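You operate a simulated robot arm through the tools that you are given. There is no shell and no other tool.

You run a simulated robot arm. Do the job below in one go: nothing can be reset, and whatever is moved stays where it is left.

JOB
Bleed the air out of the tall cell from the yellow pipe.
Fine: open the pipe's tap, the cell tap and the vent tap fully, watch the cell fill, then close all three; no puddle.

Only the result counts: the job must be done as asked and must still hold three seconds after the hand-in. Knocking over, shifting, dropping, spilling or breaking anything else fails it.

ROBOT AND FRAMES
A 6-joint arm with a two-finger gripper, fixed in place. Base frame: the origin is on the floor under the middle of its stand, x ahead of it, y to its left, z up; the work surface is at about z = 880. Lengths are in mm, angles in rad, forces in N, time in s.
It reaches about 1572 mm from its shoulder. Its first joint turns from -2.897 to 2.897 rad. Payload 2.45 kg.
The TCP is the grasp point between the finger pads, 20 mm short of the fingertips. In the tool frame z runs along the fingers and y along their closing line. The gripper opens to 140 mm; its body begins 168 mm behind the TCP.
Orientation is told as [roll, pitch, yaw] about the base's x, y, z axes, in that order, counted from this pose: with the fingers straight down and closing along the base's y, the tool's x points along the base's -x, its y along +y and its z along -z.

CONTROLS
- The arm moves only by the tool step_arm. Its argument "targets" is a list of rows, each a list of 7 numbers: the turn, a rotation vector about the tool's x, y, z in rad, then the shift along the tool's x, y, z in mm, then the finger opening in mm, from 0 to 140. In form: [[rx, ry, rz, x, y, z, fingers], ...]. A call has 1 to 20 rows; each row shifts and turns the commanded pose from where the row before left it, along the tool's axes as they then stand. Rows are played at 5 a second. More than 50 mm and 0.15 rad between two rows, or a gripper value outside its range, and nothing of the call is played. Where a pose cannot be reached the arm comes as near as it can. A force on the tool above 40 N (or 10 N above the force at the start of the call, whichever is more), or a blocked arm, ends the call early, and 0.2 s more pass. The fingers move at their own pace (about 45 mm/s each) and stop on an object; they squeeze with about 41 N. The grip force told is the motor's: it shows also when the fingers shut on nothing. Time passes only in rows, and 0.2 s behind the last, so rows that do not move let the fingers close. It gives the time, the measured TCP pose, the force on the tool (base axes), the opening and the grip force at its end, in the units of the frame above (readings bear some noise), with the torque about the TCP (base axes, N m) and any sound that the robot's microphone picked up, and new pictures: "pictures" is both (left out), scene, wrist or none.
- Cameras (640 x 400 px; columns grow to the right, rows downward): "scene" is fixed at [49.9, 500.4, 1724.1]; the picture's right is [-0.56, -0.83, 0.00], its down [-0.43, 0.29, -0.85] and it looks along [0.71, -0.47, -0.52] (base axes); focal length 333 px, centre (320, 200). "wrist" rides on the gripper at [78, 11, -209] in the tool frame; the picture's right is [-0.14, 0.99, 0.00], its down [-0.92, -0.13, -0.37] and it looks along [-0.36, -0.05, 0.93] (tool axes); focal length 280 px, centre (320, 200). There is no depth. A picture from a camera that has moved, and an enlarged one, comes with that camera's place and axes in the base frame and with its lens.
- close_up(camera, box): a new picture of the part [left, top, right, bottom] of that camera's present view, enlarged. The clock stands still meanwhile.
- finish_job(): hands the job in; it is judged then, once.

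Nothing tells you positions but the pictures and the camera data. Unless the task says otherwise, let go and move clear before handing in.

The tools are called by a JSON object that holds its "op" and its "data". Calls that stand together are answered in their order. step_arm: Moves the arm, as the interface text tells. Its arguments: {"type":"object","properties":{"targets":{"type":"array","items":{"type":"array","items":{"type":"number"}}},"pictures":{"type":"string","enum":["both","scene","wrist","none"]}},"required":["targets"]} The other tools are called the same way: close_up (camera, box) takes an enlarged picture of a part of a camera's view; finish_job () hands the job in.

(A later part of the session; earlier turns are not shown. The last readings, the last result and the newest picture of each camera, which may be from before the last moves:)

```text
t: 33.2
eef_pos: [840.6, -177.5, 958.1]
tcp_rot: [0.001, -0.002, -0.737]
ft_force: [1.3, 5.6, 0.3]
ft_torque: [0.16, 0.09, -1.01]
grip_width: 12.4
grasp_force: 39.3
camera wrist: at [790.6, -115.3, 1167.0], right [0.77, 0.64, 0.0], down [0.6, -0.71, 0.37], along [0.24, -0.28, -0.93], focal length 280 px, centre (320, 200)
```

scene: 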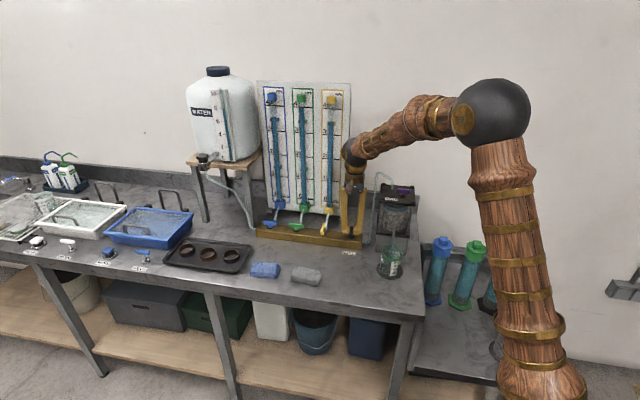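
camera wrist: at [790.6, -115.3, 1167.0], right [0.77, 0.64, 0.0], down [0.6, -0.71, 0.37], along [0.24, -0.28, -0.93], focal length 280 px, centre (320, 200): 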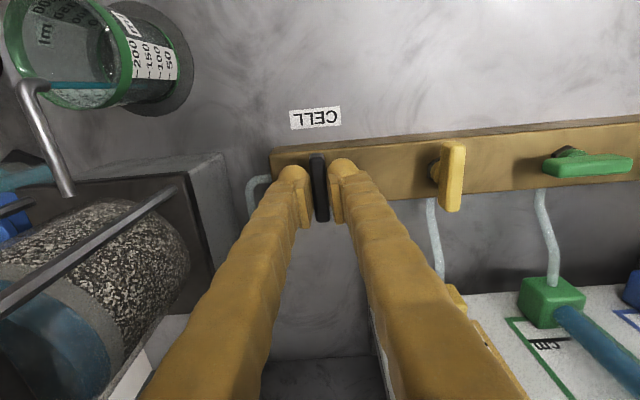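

The CELL tap has reached its stop (-1.0 N·m), and I see a stream from the cell outlet into the beaker. I'll check levels while the clock is stopped.

{"op": "close_up", "data": {"camera": "scene", "box": [365, 170, 425, 290]}}

{"op": "close_up", "data": {"camera": "wrist", "box": [0, 0, 240, 150]}}

{"op": "close_up", "data": {"camera": "scene", "box": [255, 85, 355, 150]}}

{"op": "close_up", "data": {"camera": "wrist", "box": [0, 140, 240, 400]}}

```text
3.33 times, centred on (395, 230) of scene
camera zoom: at [49.9, 500.4, 1724.1], right [-0.56, -0.83, 0.0], down [-0.43, 0.29, -0.85], along [0.71, -0.47, -0.52], focal length 1110 px, centre (70, 100)
```

zoom: 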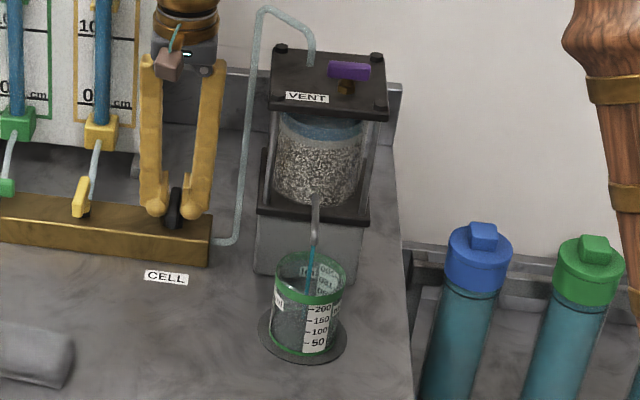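

```text
2.67 times, centred on (120, 75) of wrist
camera zoom: at [790.6, -115.3, 1167.0], right [0.77, 0.64, 0.0], down [0.6, -0.71, 0.37], along [0.24, -0.28, -0.93], focal length 748 px, centre (853, 533)
```

zoom: 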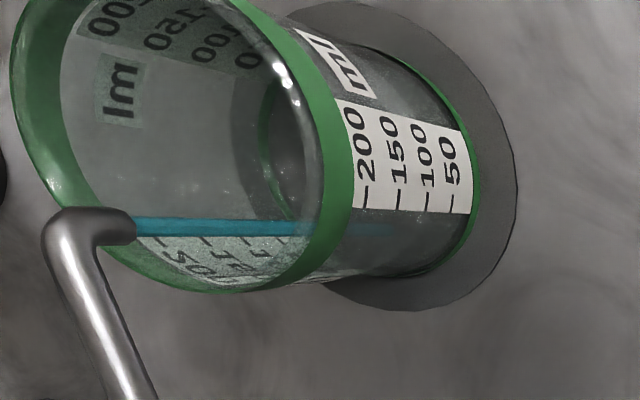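

```text
6.15 times, centred on (305, 118) of scene
camera zoom: at [49.9, 500.4, 1724.1], right [-0.56, -0.83, 0.0], down [-0.43, 0.29, -0.85], along [0.71, -0.47, -0.52], focal length 2049 px, centre (412, 708)
```

zoom: 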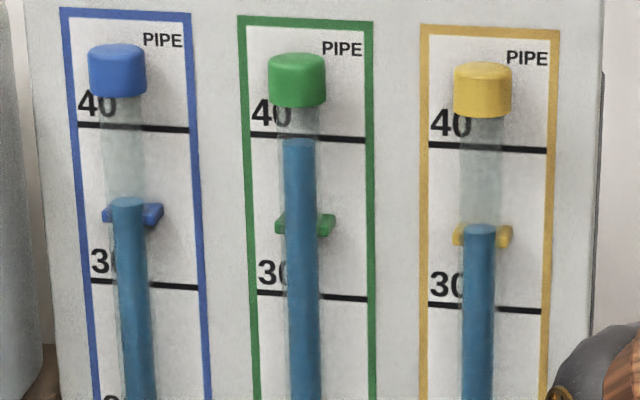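

```text
1.54 times, centred on (120, 270) of wrist
camera zoom: at [790.6, -115.3, 1167.0], right [0.77, 0.64, 0.0], down [0.6, -0.71, 0.37], along [0.24, -0.28, -0.93], focal length 431 px, centre (628, 92)
```

zoom: 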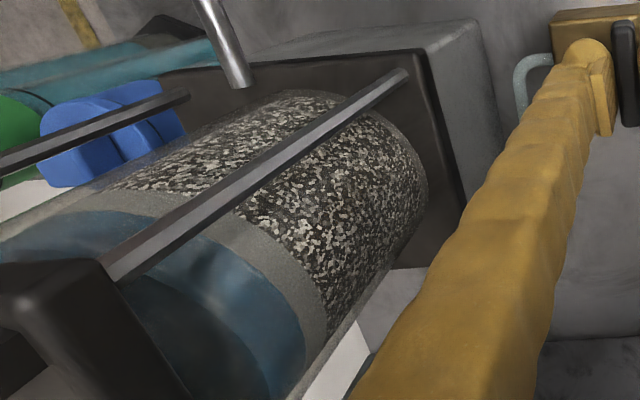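

Flow through the outlet into the beaker has begun, and the yellow pipe still reads about 34 cm. I'll release the CELL tap, rise, swing the gripper back round and move over the VENT tap near (725, -302, 1145).

{"op": "step_arm", "data": {"targets": [[0, 0, 0.05, 0, 0, 0, 8], [0, 0, 0, 0, 0, 0, 60], [0, 0, 0, 0, 0, 0, 60], [0, 0, 0, 0, 0, -40, 60], [0, 0, 0.1434, 0, 0, -48, 60], [0, 0, 0.1434, 0, 0, -48, 60], [0, 0, 0.1434, 0, 0, -48, 60], [0, 0, 0.1434, 0, 0, -48, 60], [0, 0, 0.1434, 0, 0, -48, 60], [0, 0, 0.1434, 0, 0, 0, 60], [0, 0, 0.1434, 0, 0, 0, 60], [0, 0, 0.1434, 0, 0, 0, 60], [0, 0, 0.1434, 0, 0, 0, 60], [0, 0, 0.1434, 0, 0, 0, 60], [0, 0, 0.1434, 0, 0, 0, 60], [0, 0, 0, -42.6, 2.1, 0, 60], [0, 0, 0, -42.6, 2.1, 0, 60], [0, 0, 0, -42.6, 2.1, 0, 60], [0, 0, 0, -42.6, 2.1, 0, 60]]}}

{"op": "close_up", "data": {"camera": "wrist", "box": [240, 120, 400, 220]}}

{"op": "close_up", "data": {"camera": "scene", "box": [365, 150, 425, 290]}}

{"op": "close_up", "data": {"camera": "scene", "box": [255, 85, 355, 150]}}

```text
t: 37.2
eef_pos: [725.8, -298.1, 1242.4]
tcp_rot: [-0.001, -0.001, -2.364]
ft_force: [0.5, 0.3, -0.1]
ft_torque: [0.0, 0.01, -0.01]
grip_width: 60.3
grasp_force: 0.1
camera wrist: at [789.0, -249.5, 1450.2], right [0.6, -0.8, 0.0], down [-0.75, -0.55, 0.37], along [-0.3, -0.22, -0.93], focal length 280 px, centre (320, 200)
```

scene: 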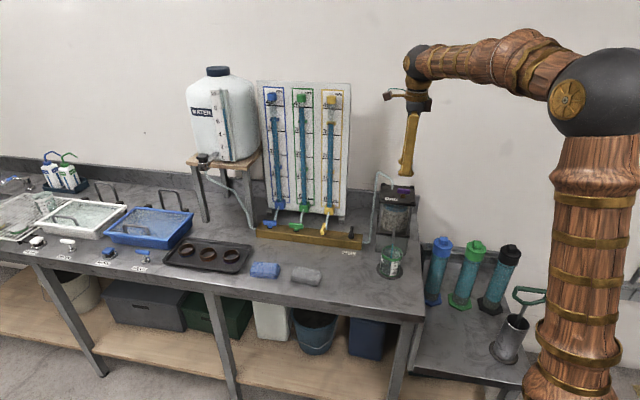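
wrist: 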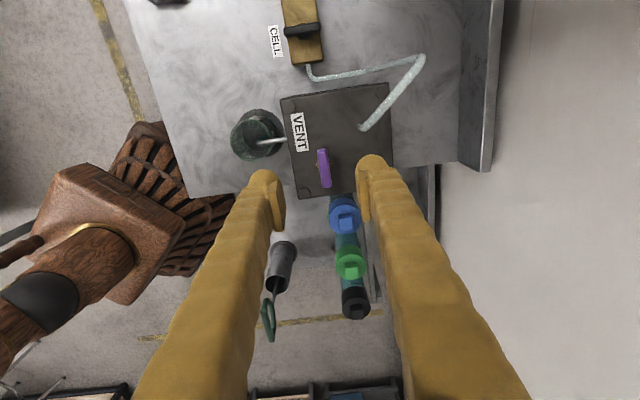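

```text
4.00 times, centred on (320, 170) of wrist
camera zoom: at [789.0, -249.5, 1450.2], right [0.6, -0.8, 0.0], down [-0.75, -0.55, 0.37], along [-0.3, -0.22, -0.93], focal length 1122 px, centre (320, 320)
```

zoom: 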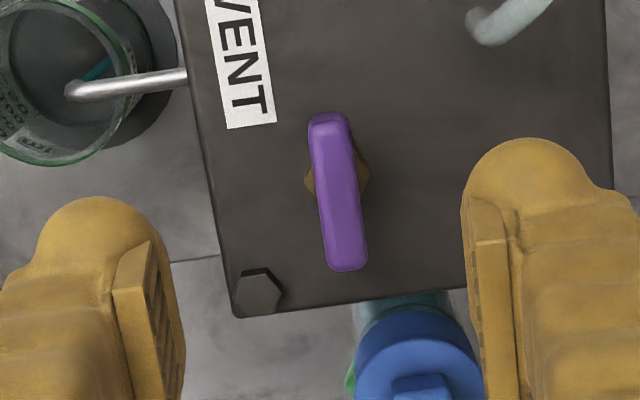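

```text
2.86 times, centred on (395, 220) of scene
camera zoom: at [49.9, 500.4, 1724.1], right [-0.56, -0.83, 0.0], down [-0.43, 0.29, -0.85], along [0.71, -0.47, -0.52], focal length 951 px, centre (106, 143)
```

zoom: 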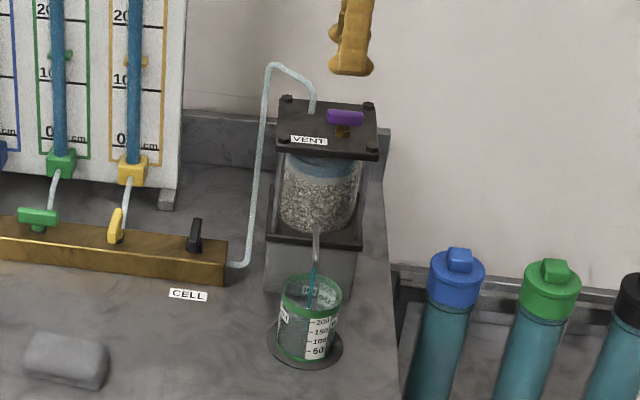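

```text
6.15 times, centred on (305, 118) of scene
camera zoom: at [49.9, 500.4, 1724.1], right [-0.56, -0.83, 0.0], down [-0.43, 0.29, -0.85], along [0.71, -0.47, -0.52], focal length 2049 px, centre (412, 708)
```

zoom: 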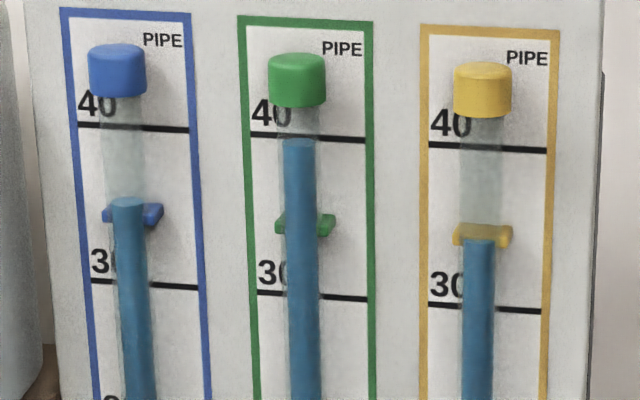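

The CELL tap is open and the yellow pipe only drops about 0.15 cm/s, so there's time. The VENT axis measures (726.3, -303), with the handle at z ≈ 1145. The hose entry is about 55 mm away and the bolt heads sit below tip height. I'll shift over and come down closer.

{"op": "step_arm", "data": {"targets": [[0, 0, 0, -3.3, 4.0, 25, 60], [0, 0, 0, 0, 0, 25, 60], [0, 0, 0, 0, 0, 0, 60]]}}

{"op": "close_up", "data": {"camera": "wrist", "box": [240, 120, 400, 220]}}

{"op": "close_up", "data": {"camera": "scene", "box": [370, 140, 425, 210]}}

```text
t: 38.0
eef_pos: [729.1, -305.9, 1190.6]
tcp_rot: [0.0, 0.0, -2.365]
ft_force: [-0.5, 1.2, 0.4]
ft_torque: [0.0, 0.02, 0.0]
grip_width: 60.2
grasp_force: 0.1
camera wrist: at [791.8, -257.7, 1398.7], right [0.6, -0.8, 0.0], down [-0.75, -0.55, 0.37], along [-0.3, -0.22, -0.93], focal length 280 px, centre (320, 200)
```

scene: 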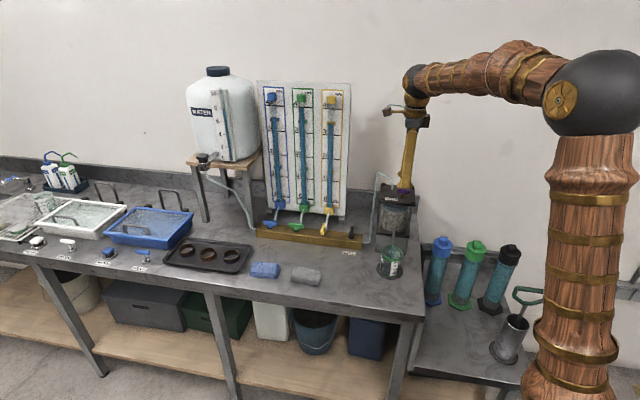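
wrist: 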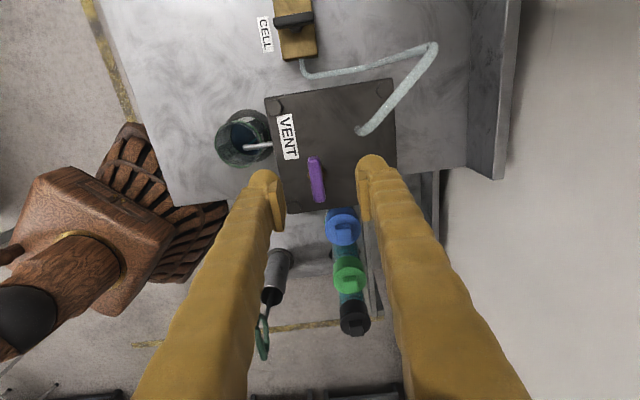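

```text
4.00 times, centred on (320, 170) of wrist
camera zoom: at [791.8, -257.7, 1398.7], right [0.6, -0.8, 0.0], down [-0.75, -0.55, 0.37], along [-0.3, -0.22, -0.93], focal length 1122 px, centre (320, 320)
```

zoom: 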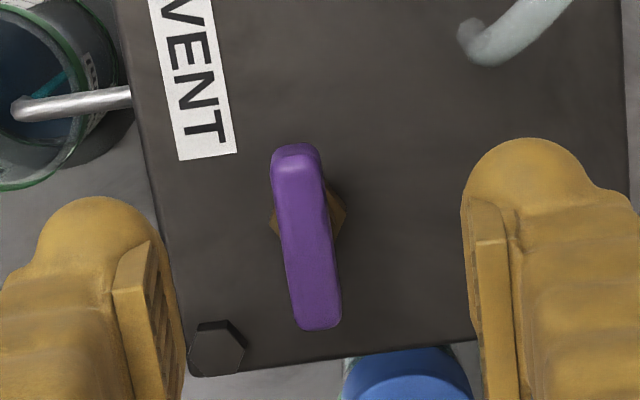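

```text
5.71 times, centred on (398, 175) of scene
camera zoom: at [49.9, 500.4, 1724.1], right [-0.56, -0.83, 0.0], down [-0.43, 0.29, -0.85], along [0.71, -0.47, -0.52], focal length 1902 px, centre (-123, 343)
```

zoom: 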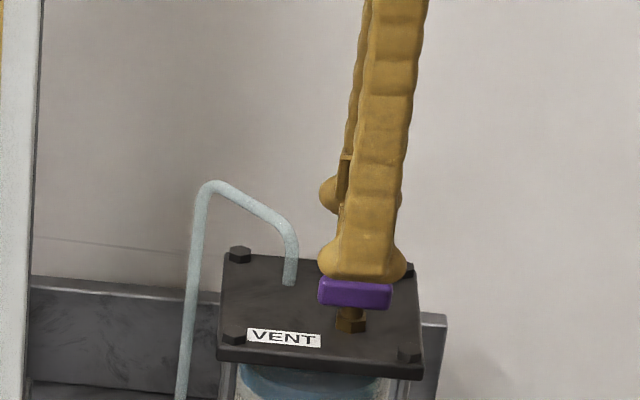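

The vent axis is consistently at about (727, -303). I'll shift onto it, lower so the tips stay just above the plate bolts, and look again before closing.

{"op": "step_arm", "data": {"targets": [[0, 0, 0, 1.0, -3.1, 18, 60], [0, 0, 0, 0, 0, 18, 60], [0, 0, 0, 0, 0, 0, 60]], "pictures": "wrist"}}

{"op": "close_up", "data": {"camera": "wrist", "box": [240, 140, 400, 240]}}

{"op": "close_up", "data": {"camera": "scene", "box": [370, 150, 425, 220]}}

{"op": "close_up", "data": {"camera": "wrist", "box": [190, 80, 300, 180]}}

```text
t: 38.8
eef_pos: [725.8, -302.0, 1153.8]
tcp_rot: [0.001, 0.0, -2.364]
ft_force: [-0.5, -0.1, 0.4]
ft_torque: [0.02, 0.05, 0.01]
grip_width: 60.1
grasp_force: 0.0
camera wrist: at [789.7, -254.1, 1362.3], right [0.6, -0.8, 0.0], down [-0.75, -0.55, 0.37], along [-0.3, -0.22, -0.93], focal length 280 px, centre (320, 200)
```

wrist: 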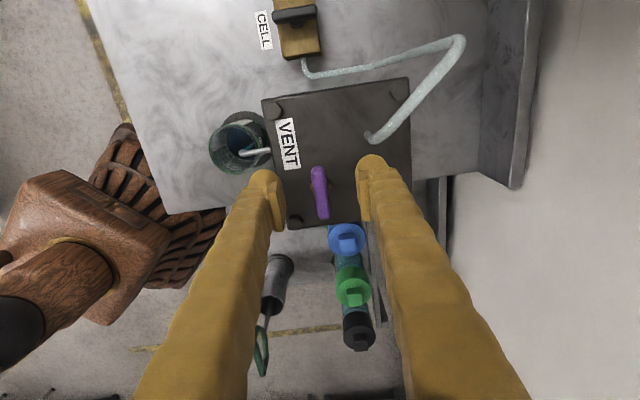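

```text
4.00 times, centred on (320, 190) of wrist
camera zoom: at [789.7, -254.1, 1362.3], right [0.6, -0.8, 0.0], down [-0.75, -0.55, 0.37], along [-0.3, -0.22, -0.93], focal length 1122 px, centre (320, 240)
```

zoom: 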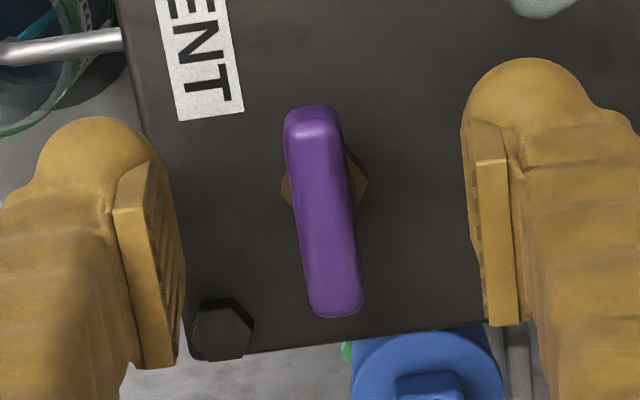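

```text
5.71 times, centred on (398, 185) of scene
camera zoom: at [49.9, 500.4, 1724.1], right [-0.56, -0.83, 0.0], down [-0.43, 0.29, -0.85], along [0.71, -0.47, -0.52], focal length 1902 px, centre (-123, 286)
```

zoom: 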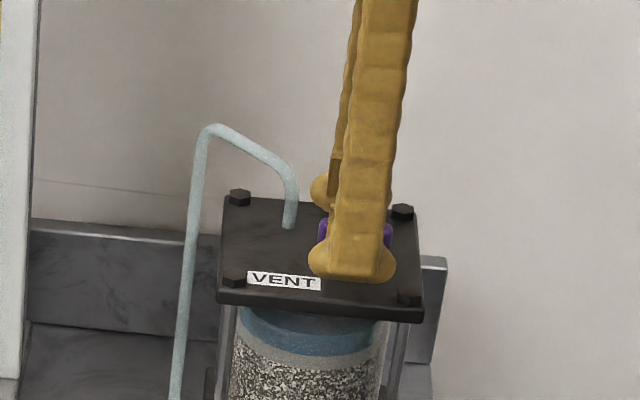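

```text
4.00 times, centred on (245, 130) of wrist
camera zoom: at [789.7, -254.1, 1362.3], right [0.6, -0.8, 0.0], down [-0.75, -0.55, 0.37], along [-0.3, -0.22, -0.93], focal length 1122 px, centre (620, 480)
```

zoom: 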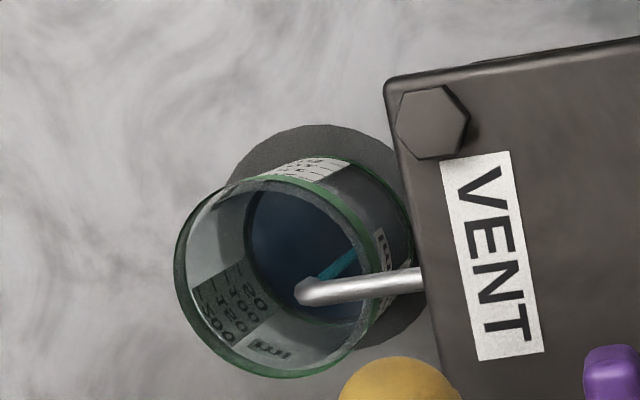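

The beaker holds under 50 ml, fine. The handle is about 2.5 mm further along and 1 mm sideways, so I'll trim that and close on the vent handle.

{"op": "step_arm", "data": {"targets": [[0, 0, 0, -2.5, 1.0, 0, 60], [0, 0, 0, 0, 0, 0, 8], [0, 0, 0, 0, 0, 0, 8], [0, 0, 0, 0, 0, 0, 8], [0, 0, 0, 0, 0, 0, 8]], "pictures": "wrist"}}

{"op": "close_up", "data": {"camera": "wrist", "box": [240, 140, 400, 240]}}

```text
t: 40.0
eef_pos: [724.9, -306.8, 1153.6]
tcp_rot: [0.0, -0.001, -2.366]
ft_force: [-6.3, 5.3, -0.6]
ft_torque: [0.04, 0.09, 0.04]
grip_width: 13.6
grasp_force: 3.6
camera wrist: at [788.2, -257.9, 1362.5], right [0.6, -0.8, 0.0], down [-0.75, -0.55, 0.37], along [-0.3, -0.22, -0.93], focal length 280 px, centre (320, 200)
```

wrist: 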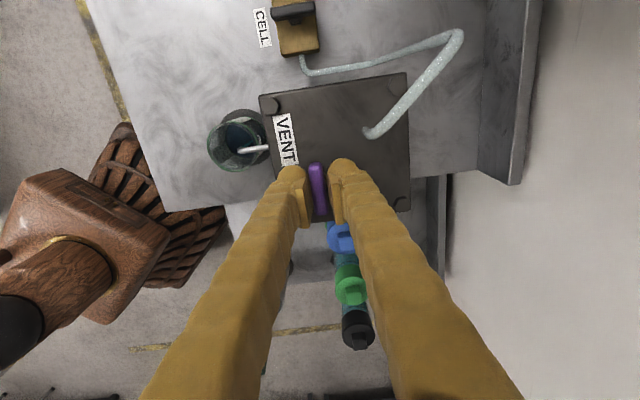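

```text
4.00 times, centred on (320, 190) of wrist
camera zoom: at [788.2, -257.9, 1362.5], right [0.6, -0.8, 0.0], down [-0.75, -0.55, 0.37], along [-0.3, -0.22, -0.93], focal length 1122 px, centre (320, 240)
```

zoom: 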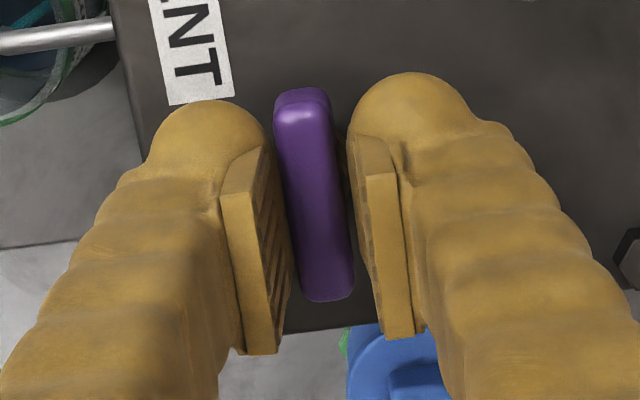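

Nearly gripped: one finger still has a ~1.5 mm gap. I'll nudge 1 mm and let it close fully.

{"op": "step_arm", "data": {"targets": [[0, 0, 0, 0, -1.0, 0, 8], [0, 0, 0, 0, 0, 0, 8]], "pictures": "none"}}

```text
t: 40.6
eef_pos: [723.9, -304.8, 1153.3]
tcp_rot: [0.0, 0.0, -2.365]
ft_force: [0.2, 4.1, 3.7]
ft_torque: [0.05, -0.01, 0.1]
grip_width: 11.2
grasp_force: 25.4
```

Firmly gripped with almost no side load. Turning the vent counter-clockwise in stages.

{"op": "step_arm", "data": {"targets": [[0, 0, -0.13, 0, 0, 0, 8], [0, 0, -0.13, 0, 0, 0, 8], [0, 0, -0.13, 0, 0, 0, 8]], "pictures": "scene"}}

{"op": "close_up", "data": {"camera": "scene", "box": [365, 150, 435, 240]}}

```text
t: 41.4
eef_pos: [723.7, -305.8, 1153.5]
tcp_rot: [0.002, -0.001, -1.972]
ft_force: [7.4, 13.3, 23.9]
ft_torque: [0.17, -0.13, 0.0]
grip_width: 11.1
grasp_force: 37.6
```

scene: 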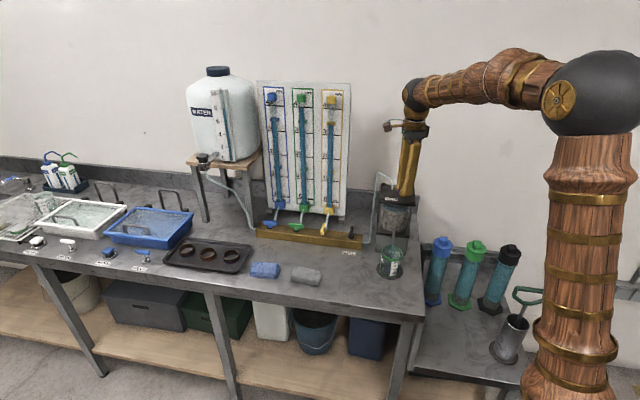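

```text
4.44 times, centred on (400, 195) of scene
camera zoom: at [49.9, 500.4, 1724.1], right [-0.56, -0.83, 0.0], down [-0.43, 0.29, -0.85], along [0.71, -0.47, -0.52], focal length 1480 px, centre (-36, 222)
```

zoom: 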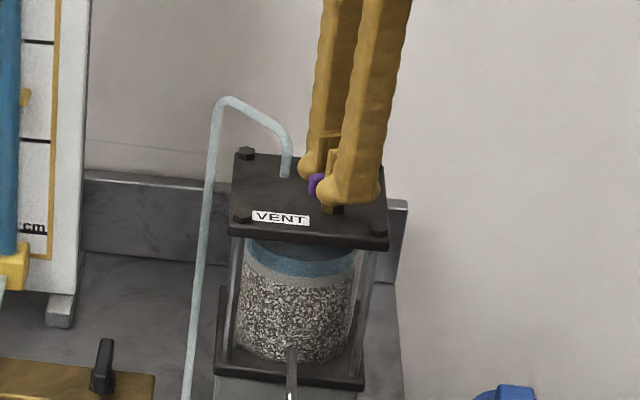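

The tap is turning, with some upward load on the tool (24 N). I'll raise 2 mm, trim sideways and continue.

{"op": "step_arm", "data": {"targets": [[0, 0, -0.1, 1.0, 0, -2, 8], [0, 0, -0.13, 0, 0, 0, 8], [0, 0, -0.13, 0, 0, 0, 8]], "pictures": "scene"}}

{"op": "close_up", "data": {"camera": "scene", "box": [365, 150, 435, 240]}}

```text
t: 42.2
eef_pos: [724.3, -305.8, 1154.7]
tcp_rot: [-0.002, 0.0, -1.614]
ft_force: [21.9, 0.2, 4.9]
ft_torque: [-0.17, -0.22, -0.06]
grip_width: 11.0
grasp_force: 38.4
```

scene: 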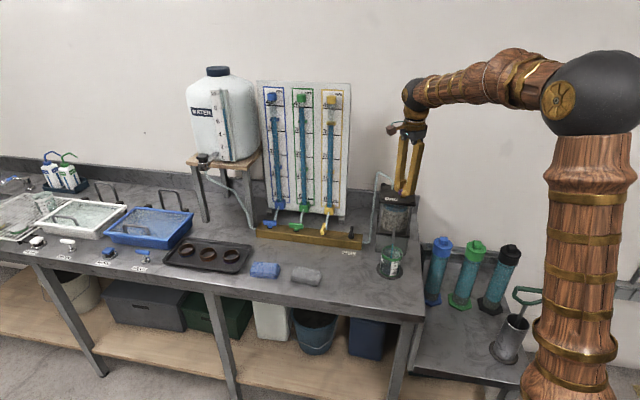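

```text
4.44 times, centred on (400, 195) of scene
camera zoom: at [49.9, 500.4, 1724.1], right [-0.56, -0.83, 0.0], down [-0.43, 0.29, -0.85], along [0.71, -0.47, -0.52], focal length 1480 px, centre (-36, 222)
```

zoom: 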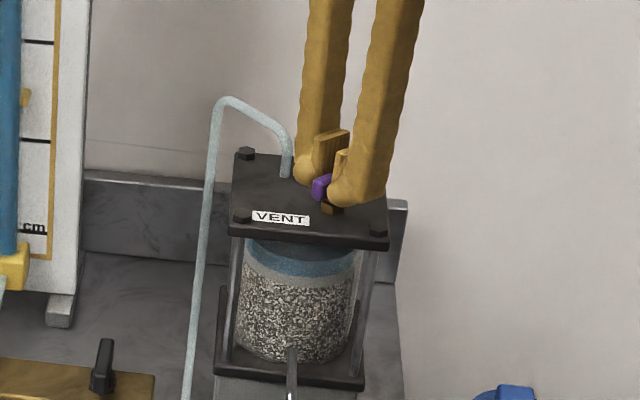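

Half way. I'll trim 1.5 mm toward +x and continue to the stop, watching the cell and the hose clearance.

{"op": "step_arm", "data": {"targets": [[0, 0, -0.12, 0, 1.5, 0, 8], [0, 0, -0.13, 0, 0, 0, 8], [0, 0, -0.13, 0, 0, 0, 8]], "pictures": "scene"}}

{"op": "close_up", "data": {"camera": "scene", "box": [365, 150, 435, 240]}}

```text
t: 43.0
eef_pos: [725.8, -305.3, 1153.6]
tcp_rot: [-0.001, -0.001, -1.234]
ft_force: [6.5, -8.0, 1.2]
ft_torque: [0.24, 0.06, -0.02]
grip_width: 10.8
grasp_force: 38.8
```

scene: 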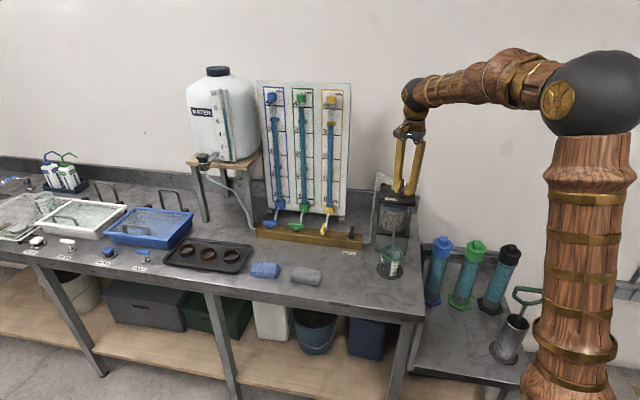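

```text
4.44 times, centred on (400, 195) of scene
camera zoom: at [49.9, 500.4, 1724.1], right [-0.56, -0.83, 0.0], down [-0.43, 0.29, -0.85], along [0.71, -0.47, -0.52], focal length 1480 px, centre (-36, 222)
```

zoom: 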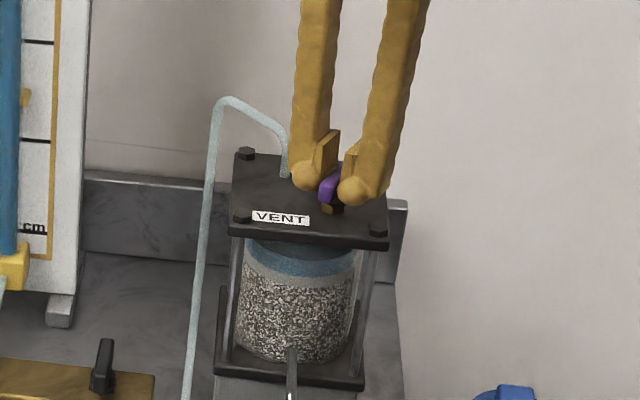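

Nearly there. I'll turn the last 0.44 rad plus a little to feel the stop.

{"op": "step_arm", "data": {"targets": [[0, 0, -0.13, 0, 0, 0, 8], [0, 0, -0.13, 0, 0, 0, 8], [0, 0, -0.13, 0, 0, 0, 8], [0, 0, -0.09, 0, 0, 0, 8]], "pictures": "both"}}

{"op": "close_up", "data": {"camera": "scene", "box": [375, 180, 420, 235]}}

{"op": "close_up", "data": {"camera": "scene", "box": [255, 85, 355, 150]}}

{"op": "close_up", "data": {"camera": "scene", "box": [370, 235, 420, 285]}}

```text
t: 44.0
eef_pos: [724.9, -306.1, 1154.5]
tcp_rot: [-0.001, -0.001, -0.754]
ft_force: [14.5, -15.7, -7.9]
ft_torque: [-0.25, -0.27, -0.7]
grip_width: 11.3
grasp_force: 38.7
camera wrist: at [675.8, -242.9, 1361.9], right [0.78, 0.63, 0.0], down [0.58, -0.72, 0.37], along [0.23, -0.29, -0.93], focal length 280 px, centre (320, 200)
```

scene: 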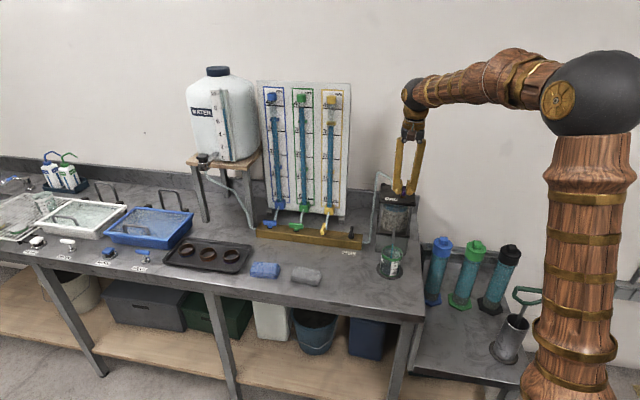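
wrist: 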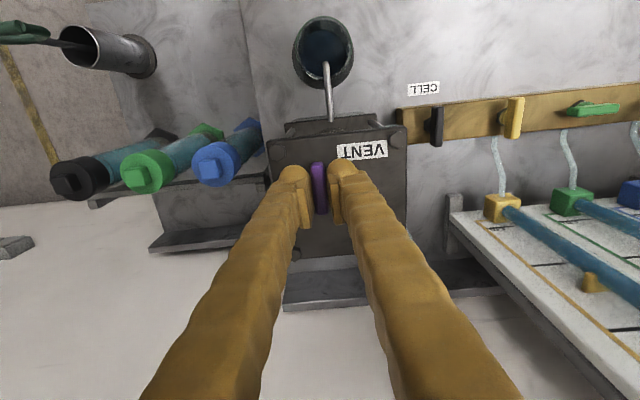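

```text
7.27 times, centred on (398, 208) of scene
camera zoom: at [49.9, 500.4, 1724.1], right [-0.56, -0.83, 0.0], down [-0.43, 0.29, -0.85], along [0.71, -0.47, -0.52], focal length 2421 px, centre (-244, 146)
```

zoom: 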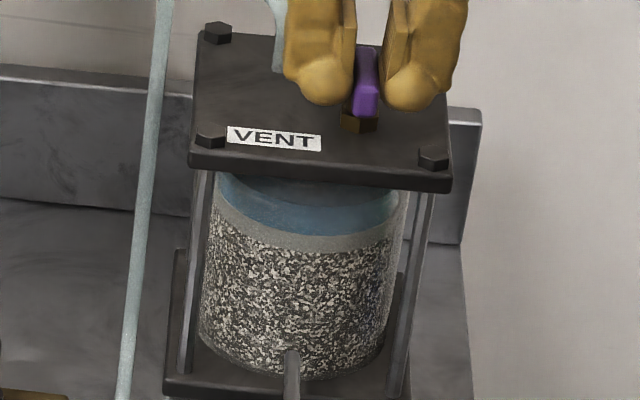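

```text
6.15 times, centred on (305, 118) of scene
camera zoom: at [49.9, 500.4, 1724.1], right [-0.56, -0.83, 0.0], down [-0.43, 0.29, -0.85], along [0.71, -0.47, -0.52], focal length 2049 px, centre (412, 708)
```

zoom: 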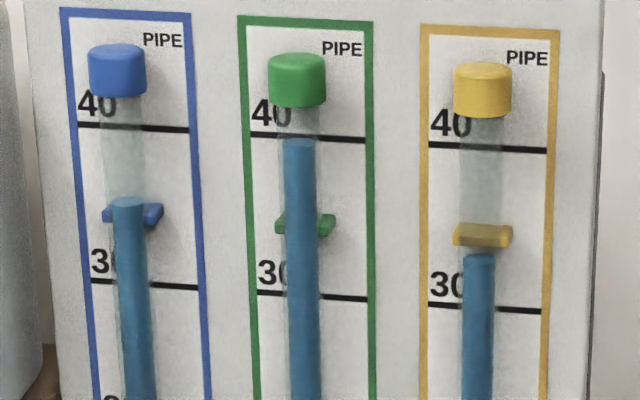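

```text
8.00 times, centred on (395, 260) of scene
camera zoom: at [49.9, 500.4, 1724.1], right [-0.56, -0.83, 0.0], down [-0.43, 0.29, -0.85], along [0.71, -0.47, -0.52], focal length 2663 px, centre (-280, -280)
```

zoom: 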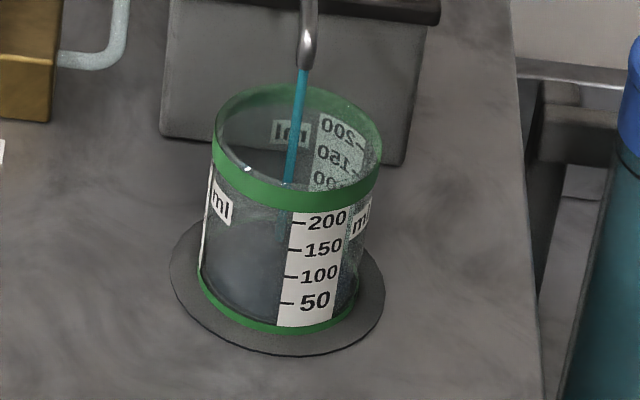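

The vent tap is at its stop (torque -0.7 N·m), so all three taps are open. I'll keep hold of the vent handle and look closely at the water line in the cell.

{"op": "close_up", "data": {"camera": "scene", "box": [380, 195, 416, 221]}}

{"op": "step_arm", "data": {"targets": [[0, 0, 0.03, 0, 0, 0, 8], [0, 0, 0, 0, 0, 0, 8], [0, 0, 0, 0, 0, 0, 8], [0, 0, 0, 0, 0, 0, 8]], "pictures": "scene"}}

{"op": "close_up", "data": {"camera": "scene", "box": [380, 195, 416, 221]}}

{"op": "close_up", "data": {"camera": "scene", "box": [255, 85, 355, 150]}}

```text
15.38 times, centred on (398, 208) of scene
camera zoom: at [49.9, 500.4, 1724.1], right [-0.56, -0.83, 0.0], down [-0.43, 0.29, -0.85], along [0.71, -0.47, -0.52], focal length 5122 px, centre (-880, 77)
```

zoom: 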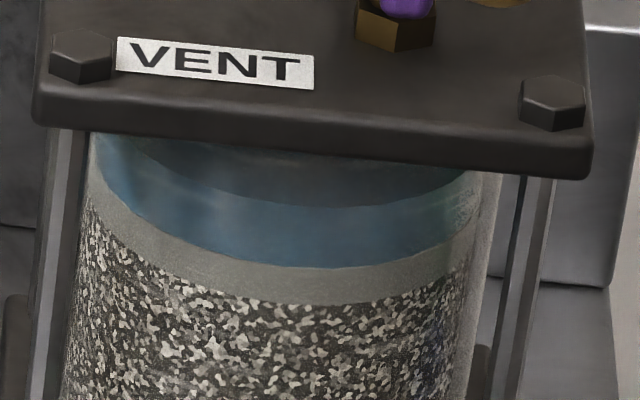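

```text
t: 45.0
eef_pos: [725.9, -305.2, 1152.7]
tcp_rot: [-0.001, 0.002, -0.784]
ft_force: [3.3, -15.4, -23.4]
ft_torque: [-0.13, 0.0, 0.0]
grip_width: 11.1
grasp_force: 37.5
```

scene: 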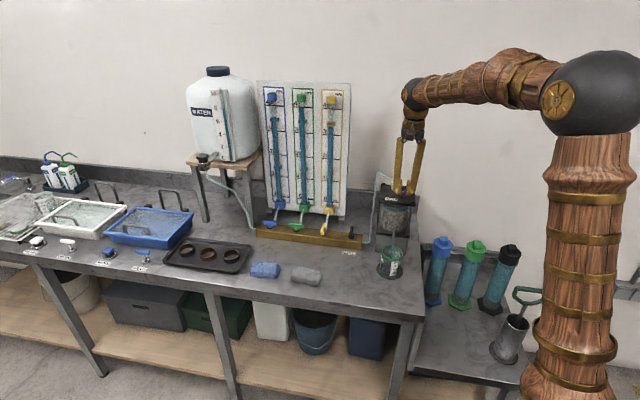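

```text
15.38 times, centred on (398, 208) of scene
camera zoom: at [49.9, 500.4, 1724.1], right [-0.56, -0.83, 0.0], down [-0.43, 0.29, -0.85], along [0.71, -0.47, -0.52], focal length 5122 px, centre (-880, 77)
```

zoom: 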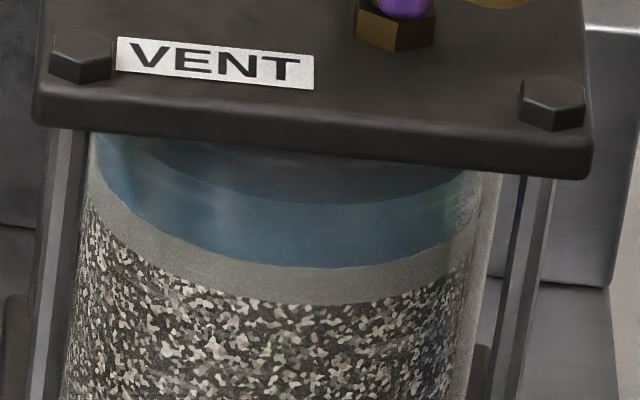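

```text
6.15 times, centred on (305, 118) of scene
camera zoom: at [49.9, 500.4, 1724.1], right [-0.56, -0.83, 0.0], down [-0.43, 0.29, -0.85], along [0.71, -0.47, -0.52], focal length 2049 px, centre (412, 708)
```

zoom: 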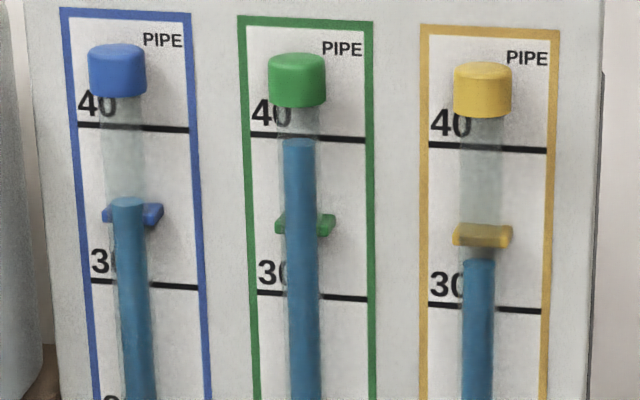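

The water surface shows as an ellipse just under the plate, and it's rising slowly. I'll relax the load on the handle and wait two seconds, then compare.

{"op": "step_arm", "data": {"targets": [[0, 0, 0, -0.6, -0.6, 1, 8], [0, 0, 0, 0, 0, 0, 8], [0, 0, 0, 0, 0, 0, 8], [0, 0, 0, 0, 0, 0, 8], [0, 0, 0, 0, 0, 0, 8], [0, 0, 0, 0, 0, 0, 8], [0, 0, 0, 0, 0, 0, 8], [0, 0, 0, 0, 0, 0, 8], [0, 0, 0, 0, 0, 0, 8]], "pictures": "scene"}}

{"op": "close_up", "data": {"camera": "scene", "box": [380, 195, 416, 221]}}

{"op": "close_up", "data": {"camera": "scene", "box": [255, 85, 355, 150]}}

{"op": "close_up", "data": {"camera": "scene", "box": [370, 235, 420, 285]}}

```text
t: 47.0
eef_pos: [726.1, -305.6, 1153.3]
tcp_rot: [-0.001, -0.001, -0.785]
ft_force: [-19.6, 15.9, 11.8]
ft_torque: [0.21, 0.29, -0.02]
grip_width: 11.3
grasp_force: 39.0
```

scene: 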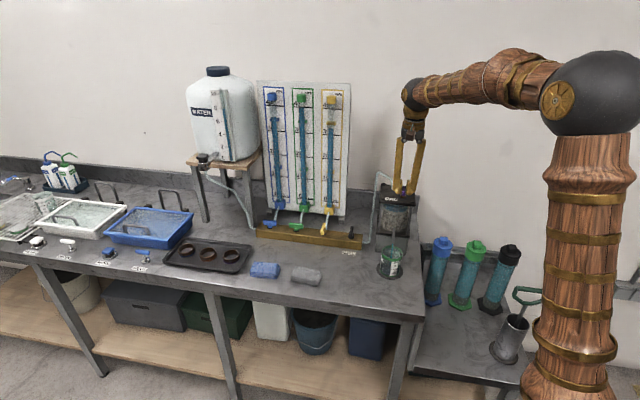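

```text
15.38 times, centred on (398, 208) of scene
camera zoom: at [49.9, 500.4, 1724.1], right [-0.56, -0.83, 0.0], down [-0.43, 0.29, -0.85], along [0.71, -0.47, -0.52], focal length 5122 px, centre (-880, 77)
```

zoom: 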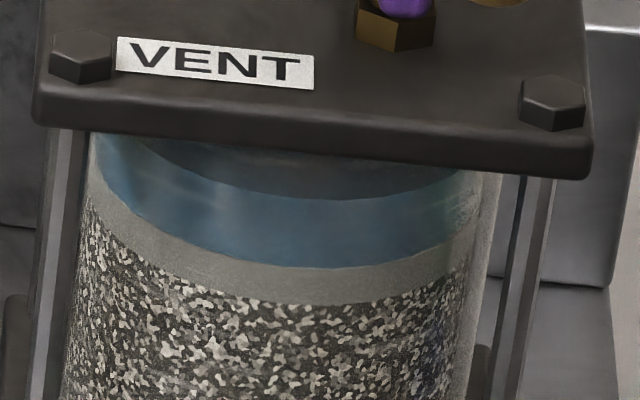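

```text
6.15 times, centred on (305, 118) of scene
camera zoom: at [49.9, 500.4, 1724.1], right [-0.56, -0.83, 0.0], down [-0.43, 0.29, -0.85], along [0.71, -0.47, -0.52], focal length 2049 px, centre (412, 708)
```

zoom: 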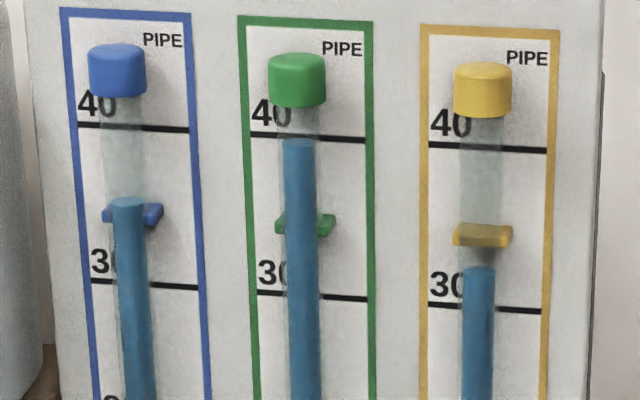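

```text
8.00 times, centred on (395, 260) of scene
camera zoom: at [49.9, 500.4, 1724.1], right [-0.56, -0.83, 0.0], down [-0.43, 0.29, -0.85], along [0.71, -0.47, -0.52], focal length 2663 px, centre (-280, -280)
```

zoom: 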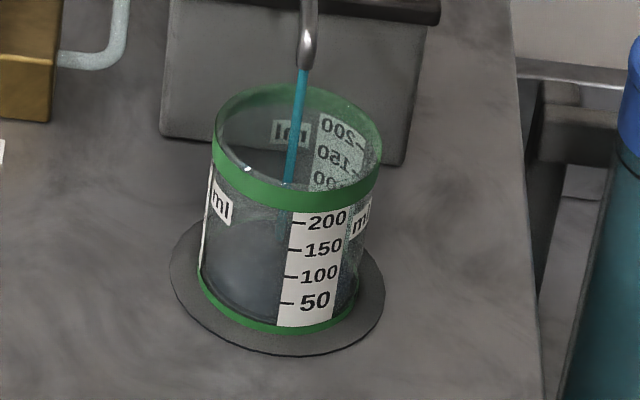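

The surface has risen about 3 mm in 3 s, but the plate will hide the last ~10 mm from the scene camera. With roughly 20 s to spare, I'll let go of the (open) vent handle and step back to the front. From there I'll tilt the wrist camera to look under the plate, then return by the same path.

{"op": "step_arm", "data": {"targets": [[0, 0, 0, 0, 0, 0, 40], [0, 0, 0, 0, 0, 0, 40], [0, 0, 0, 0, 0, -40, 40], [0, 0, 0, 36, -22.3, 0, 40], [0, 0, 0, 36, -22.3, 0, 40], [0, 0, 0, 36, -22.3, 0, 40], [0, -0.122, 0, 0, 0, 0, 40], [0, -0.122, 0, 0, 0, 0, 40], [0, -0.122, 0, 0, 0, 0, 40], [0, -0.122, 0, 0, 0, 0, 40], [0, -0.122, 0, 0, 0, 0, 40]]}}

{"op": "close_up", "data": {"camera": "scene", "box": [380, 195, 416, 221]}}

{"op": "close_up", "data": {"camera": "wrist", "box": [240, 0, 480, 150]}}

```text
t: 49.4
eef_pos: [603.8, -279.1, 1185.2]
tcp_rot: [-0.006, -0.6, -0.783]
ft_force: [0.3, 1.0, -0.3]
ft_torque: [0.0, -0.03, 0.02]
grip_width: 40.0
grasp_force: 0.1
camera wrist: at [482.9, -140.7, 1312.8], right [0.78, 0.62, 0.07], down [0.3, -0.48, 0.83], along [0.55, -0.62, -0.56], focal length 280 px, centre (320, 200)
```

scene: 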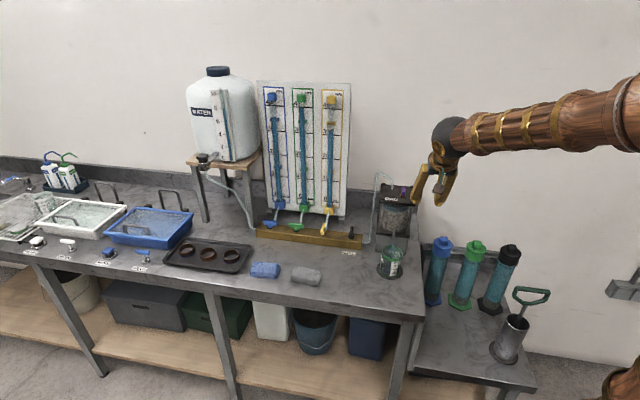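
wrist: 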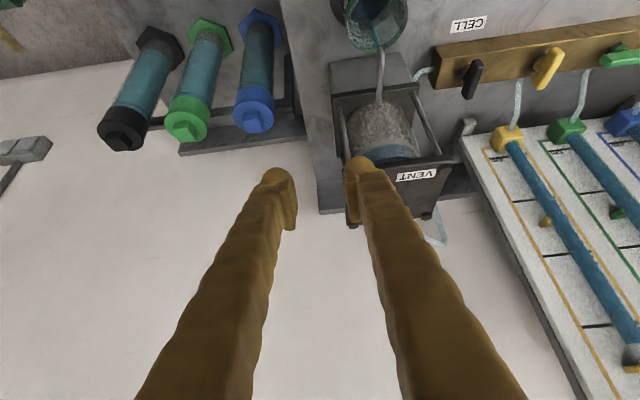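

```text
15.38 times, centred on (398, 208) of scene
camera zoom: at [49.9, 500.4, 1724.1], right [-0.56, -0.83, 0.0], down [-0.43, 0.29, -0.85], along [0.71, -0.47, -0.52], focal length 5122 px, centre (-880, 77)
```

zoom: 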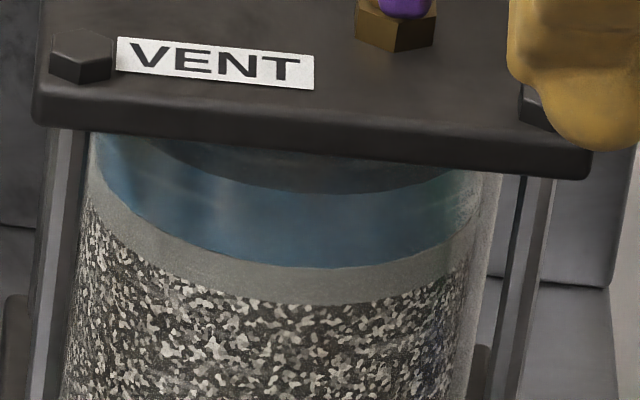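

```text
2.67 times, centred on (360, 75) of wrist
camera zoom: at [482.9, -140.7, 1312.8], right [0.78, 0.62, 0.07], down [0.3, -0.48, 0.83], along [0.55, -0.62, -0.56], focal length 748 px, centre (213, 533)
```

zoom: 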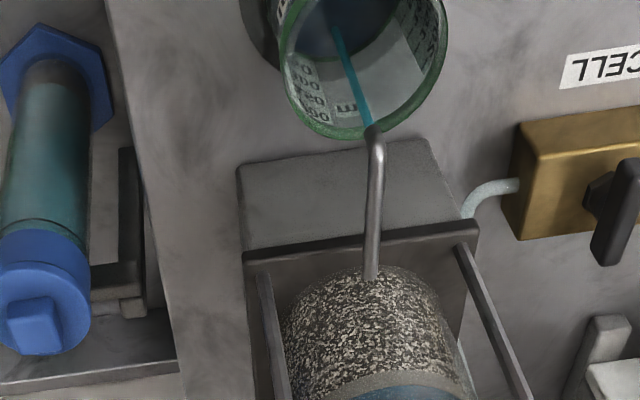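

The tilted view works, though the picture is upside-down. I'm still a bit high, so I'll go down about 165 mm to look under the plate edge.

{"op": "step_arm", "data": {"targets": [[0, 0, 0, 24.0, 0, 35.1, 40], [0, 0, 0, 24.0, 0, 35.1, 40], [0, 0, 0, 24.0, 0, 35.1, 40], [0, 0, 0, 20.0, 0, 29.2, 40]]}}

{"op": "close_up", "data": {"camera": "wrist", "box": [330, 120, 490, 330]}}

{"op": "close_up", "data": {"camera": "scene", "box": [380, 195, 416, 221]}}

{"op": "close_up", "data": {"camera": "scene", "box": [255, 85, 355, 150]}}

```text
t: 50.4
eef_pos: [601.7, -278.8, 1028.9]
tcp_rot: [-0.001, -0.61, -0.785]
ft_force: [-0.1, 0.7, 0.0]
ft_torque: [0.01, 0.0, 0.04]
grip_width: 40.0
grasp_force: 0.2
camera wrist: at [479.5, -139.6, 1154.5], right [0.78, 0.62, 0.08], down [0.29, -0.47, 0.83], along [0.55, -0.62, -0.55], focal length 280 px, centre (320, 200)
```

scene: 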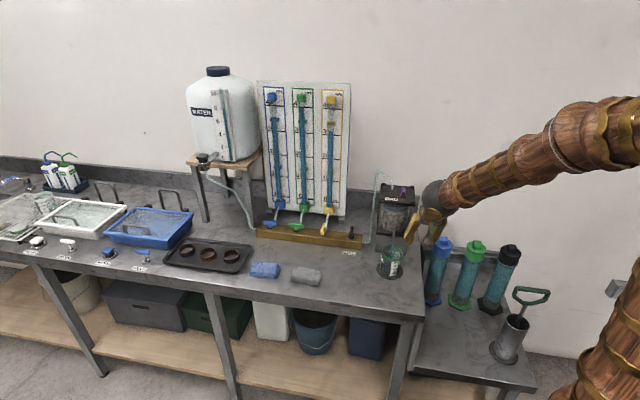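
wrist: 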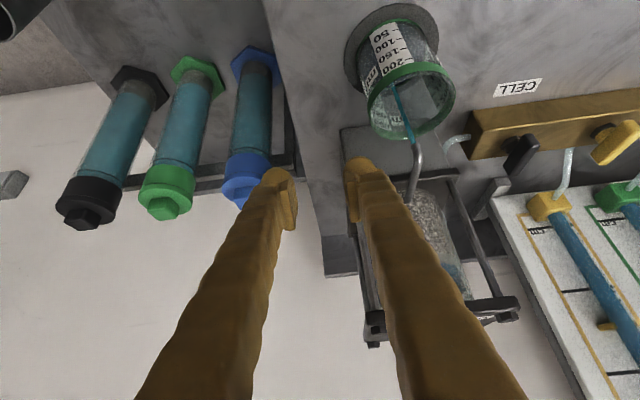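

```text
1.90 times, centred on (410, 225) of wrist
camera zoom: at [479.5, -139.6, 1154.5], right [0.78, 0.62, 0.08], down [0.29, -0.47, 0.83], along [0.55, -0.62, -0.55], focal length 534 px, centre (149, 152)
```

zoom: 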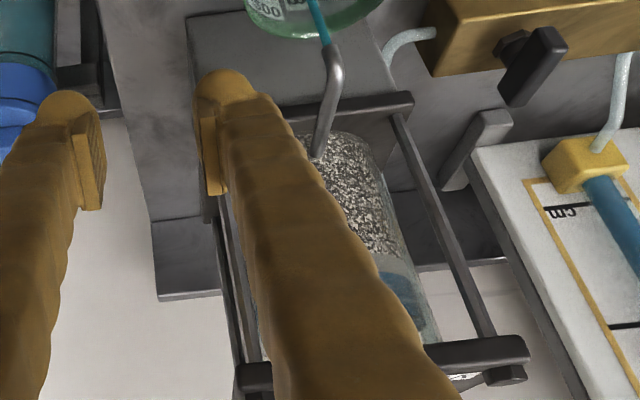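

```text
15.38 times, centred on (398, 208) of scene
camera zoom: at [49.9, 500.4, 1724.1], right [-0.56, -0.83, 0.0], down [-0.43, 0.29, -0.85], along [0.71, -0.47, -0.52], focal length 5122 px, centre (-880, 77)
```

zoom: 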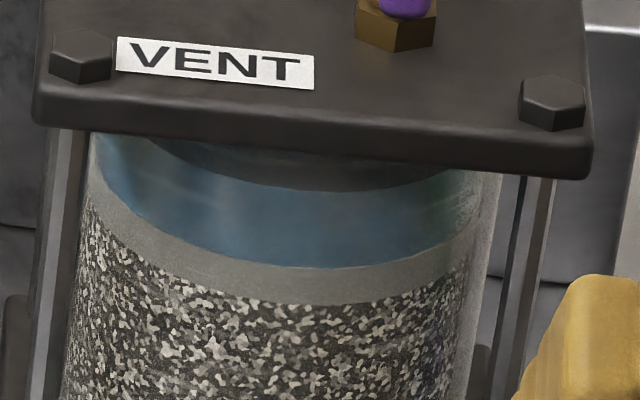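

```text
6.15 times, centred on (305, 118) of scene
camera zoom: at [49.9, 500.4, 1724.1], right [-0.56, -0.83, 0.0], down [-0.43, 0.29, -0.85], along [0.71, -0.47, -0.52], focal length 2049 px, centre (412, 708)
```

zoom: 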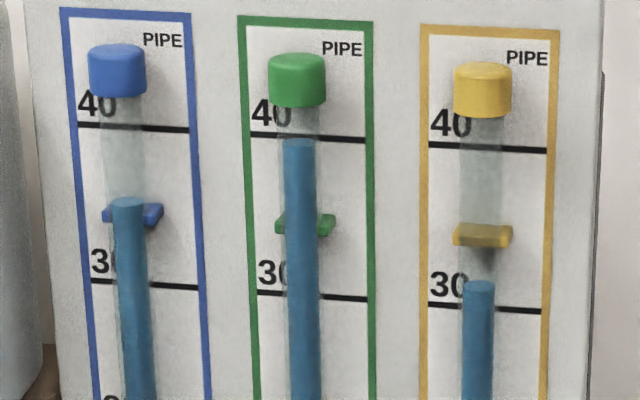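

I can see the cell side next to the finger: sand, the grey filter, the water band, then clear glass up to the plate. I'll zoom in to measure it.

{"op": "close_up", "data": {"camera": "wrist", "box": [420, 230, 490, 310]}}

{"op": "close_up", "data": {"camera": "wrist", "box": [430, 250, 470, 310]}}

```text
5.00 times, centred on (455, 270) of wrist
camera zoom: at [479.5, -139.6, 1154.5], right [0.78, 0.62, 0.08], down [0.29, -0.47, 0.83], along [0.55, -0.62, -0.55], focal length 1402 px, centre (-355, -150)
```

zoom: 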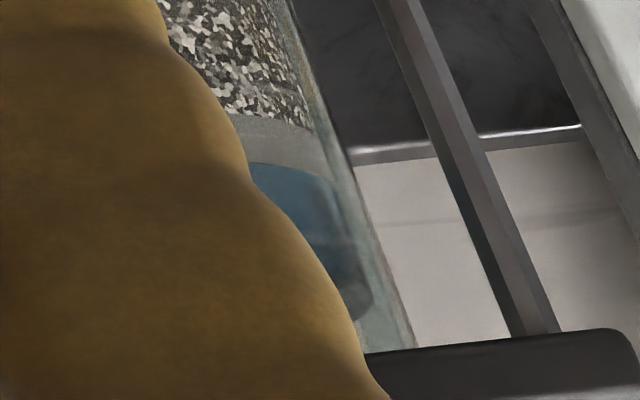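

```text
6.67 times, centred on (450, 280) of wrist
camera zoom: at [479.5, -139.6, 1154.5], right [0.78, 0.62, 0.08], down [0.29, -0.47, 0.83], along [0.55, -0.62, -0.55], focal length 1869 px, centre (-547, -333)
```

zoom: 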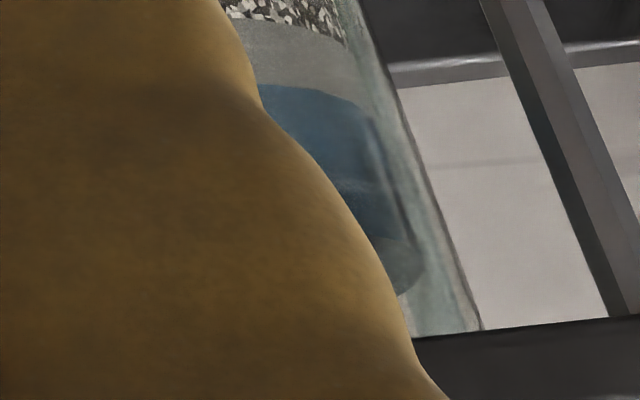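

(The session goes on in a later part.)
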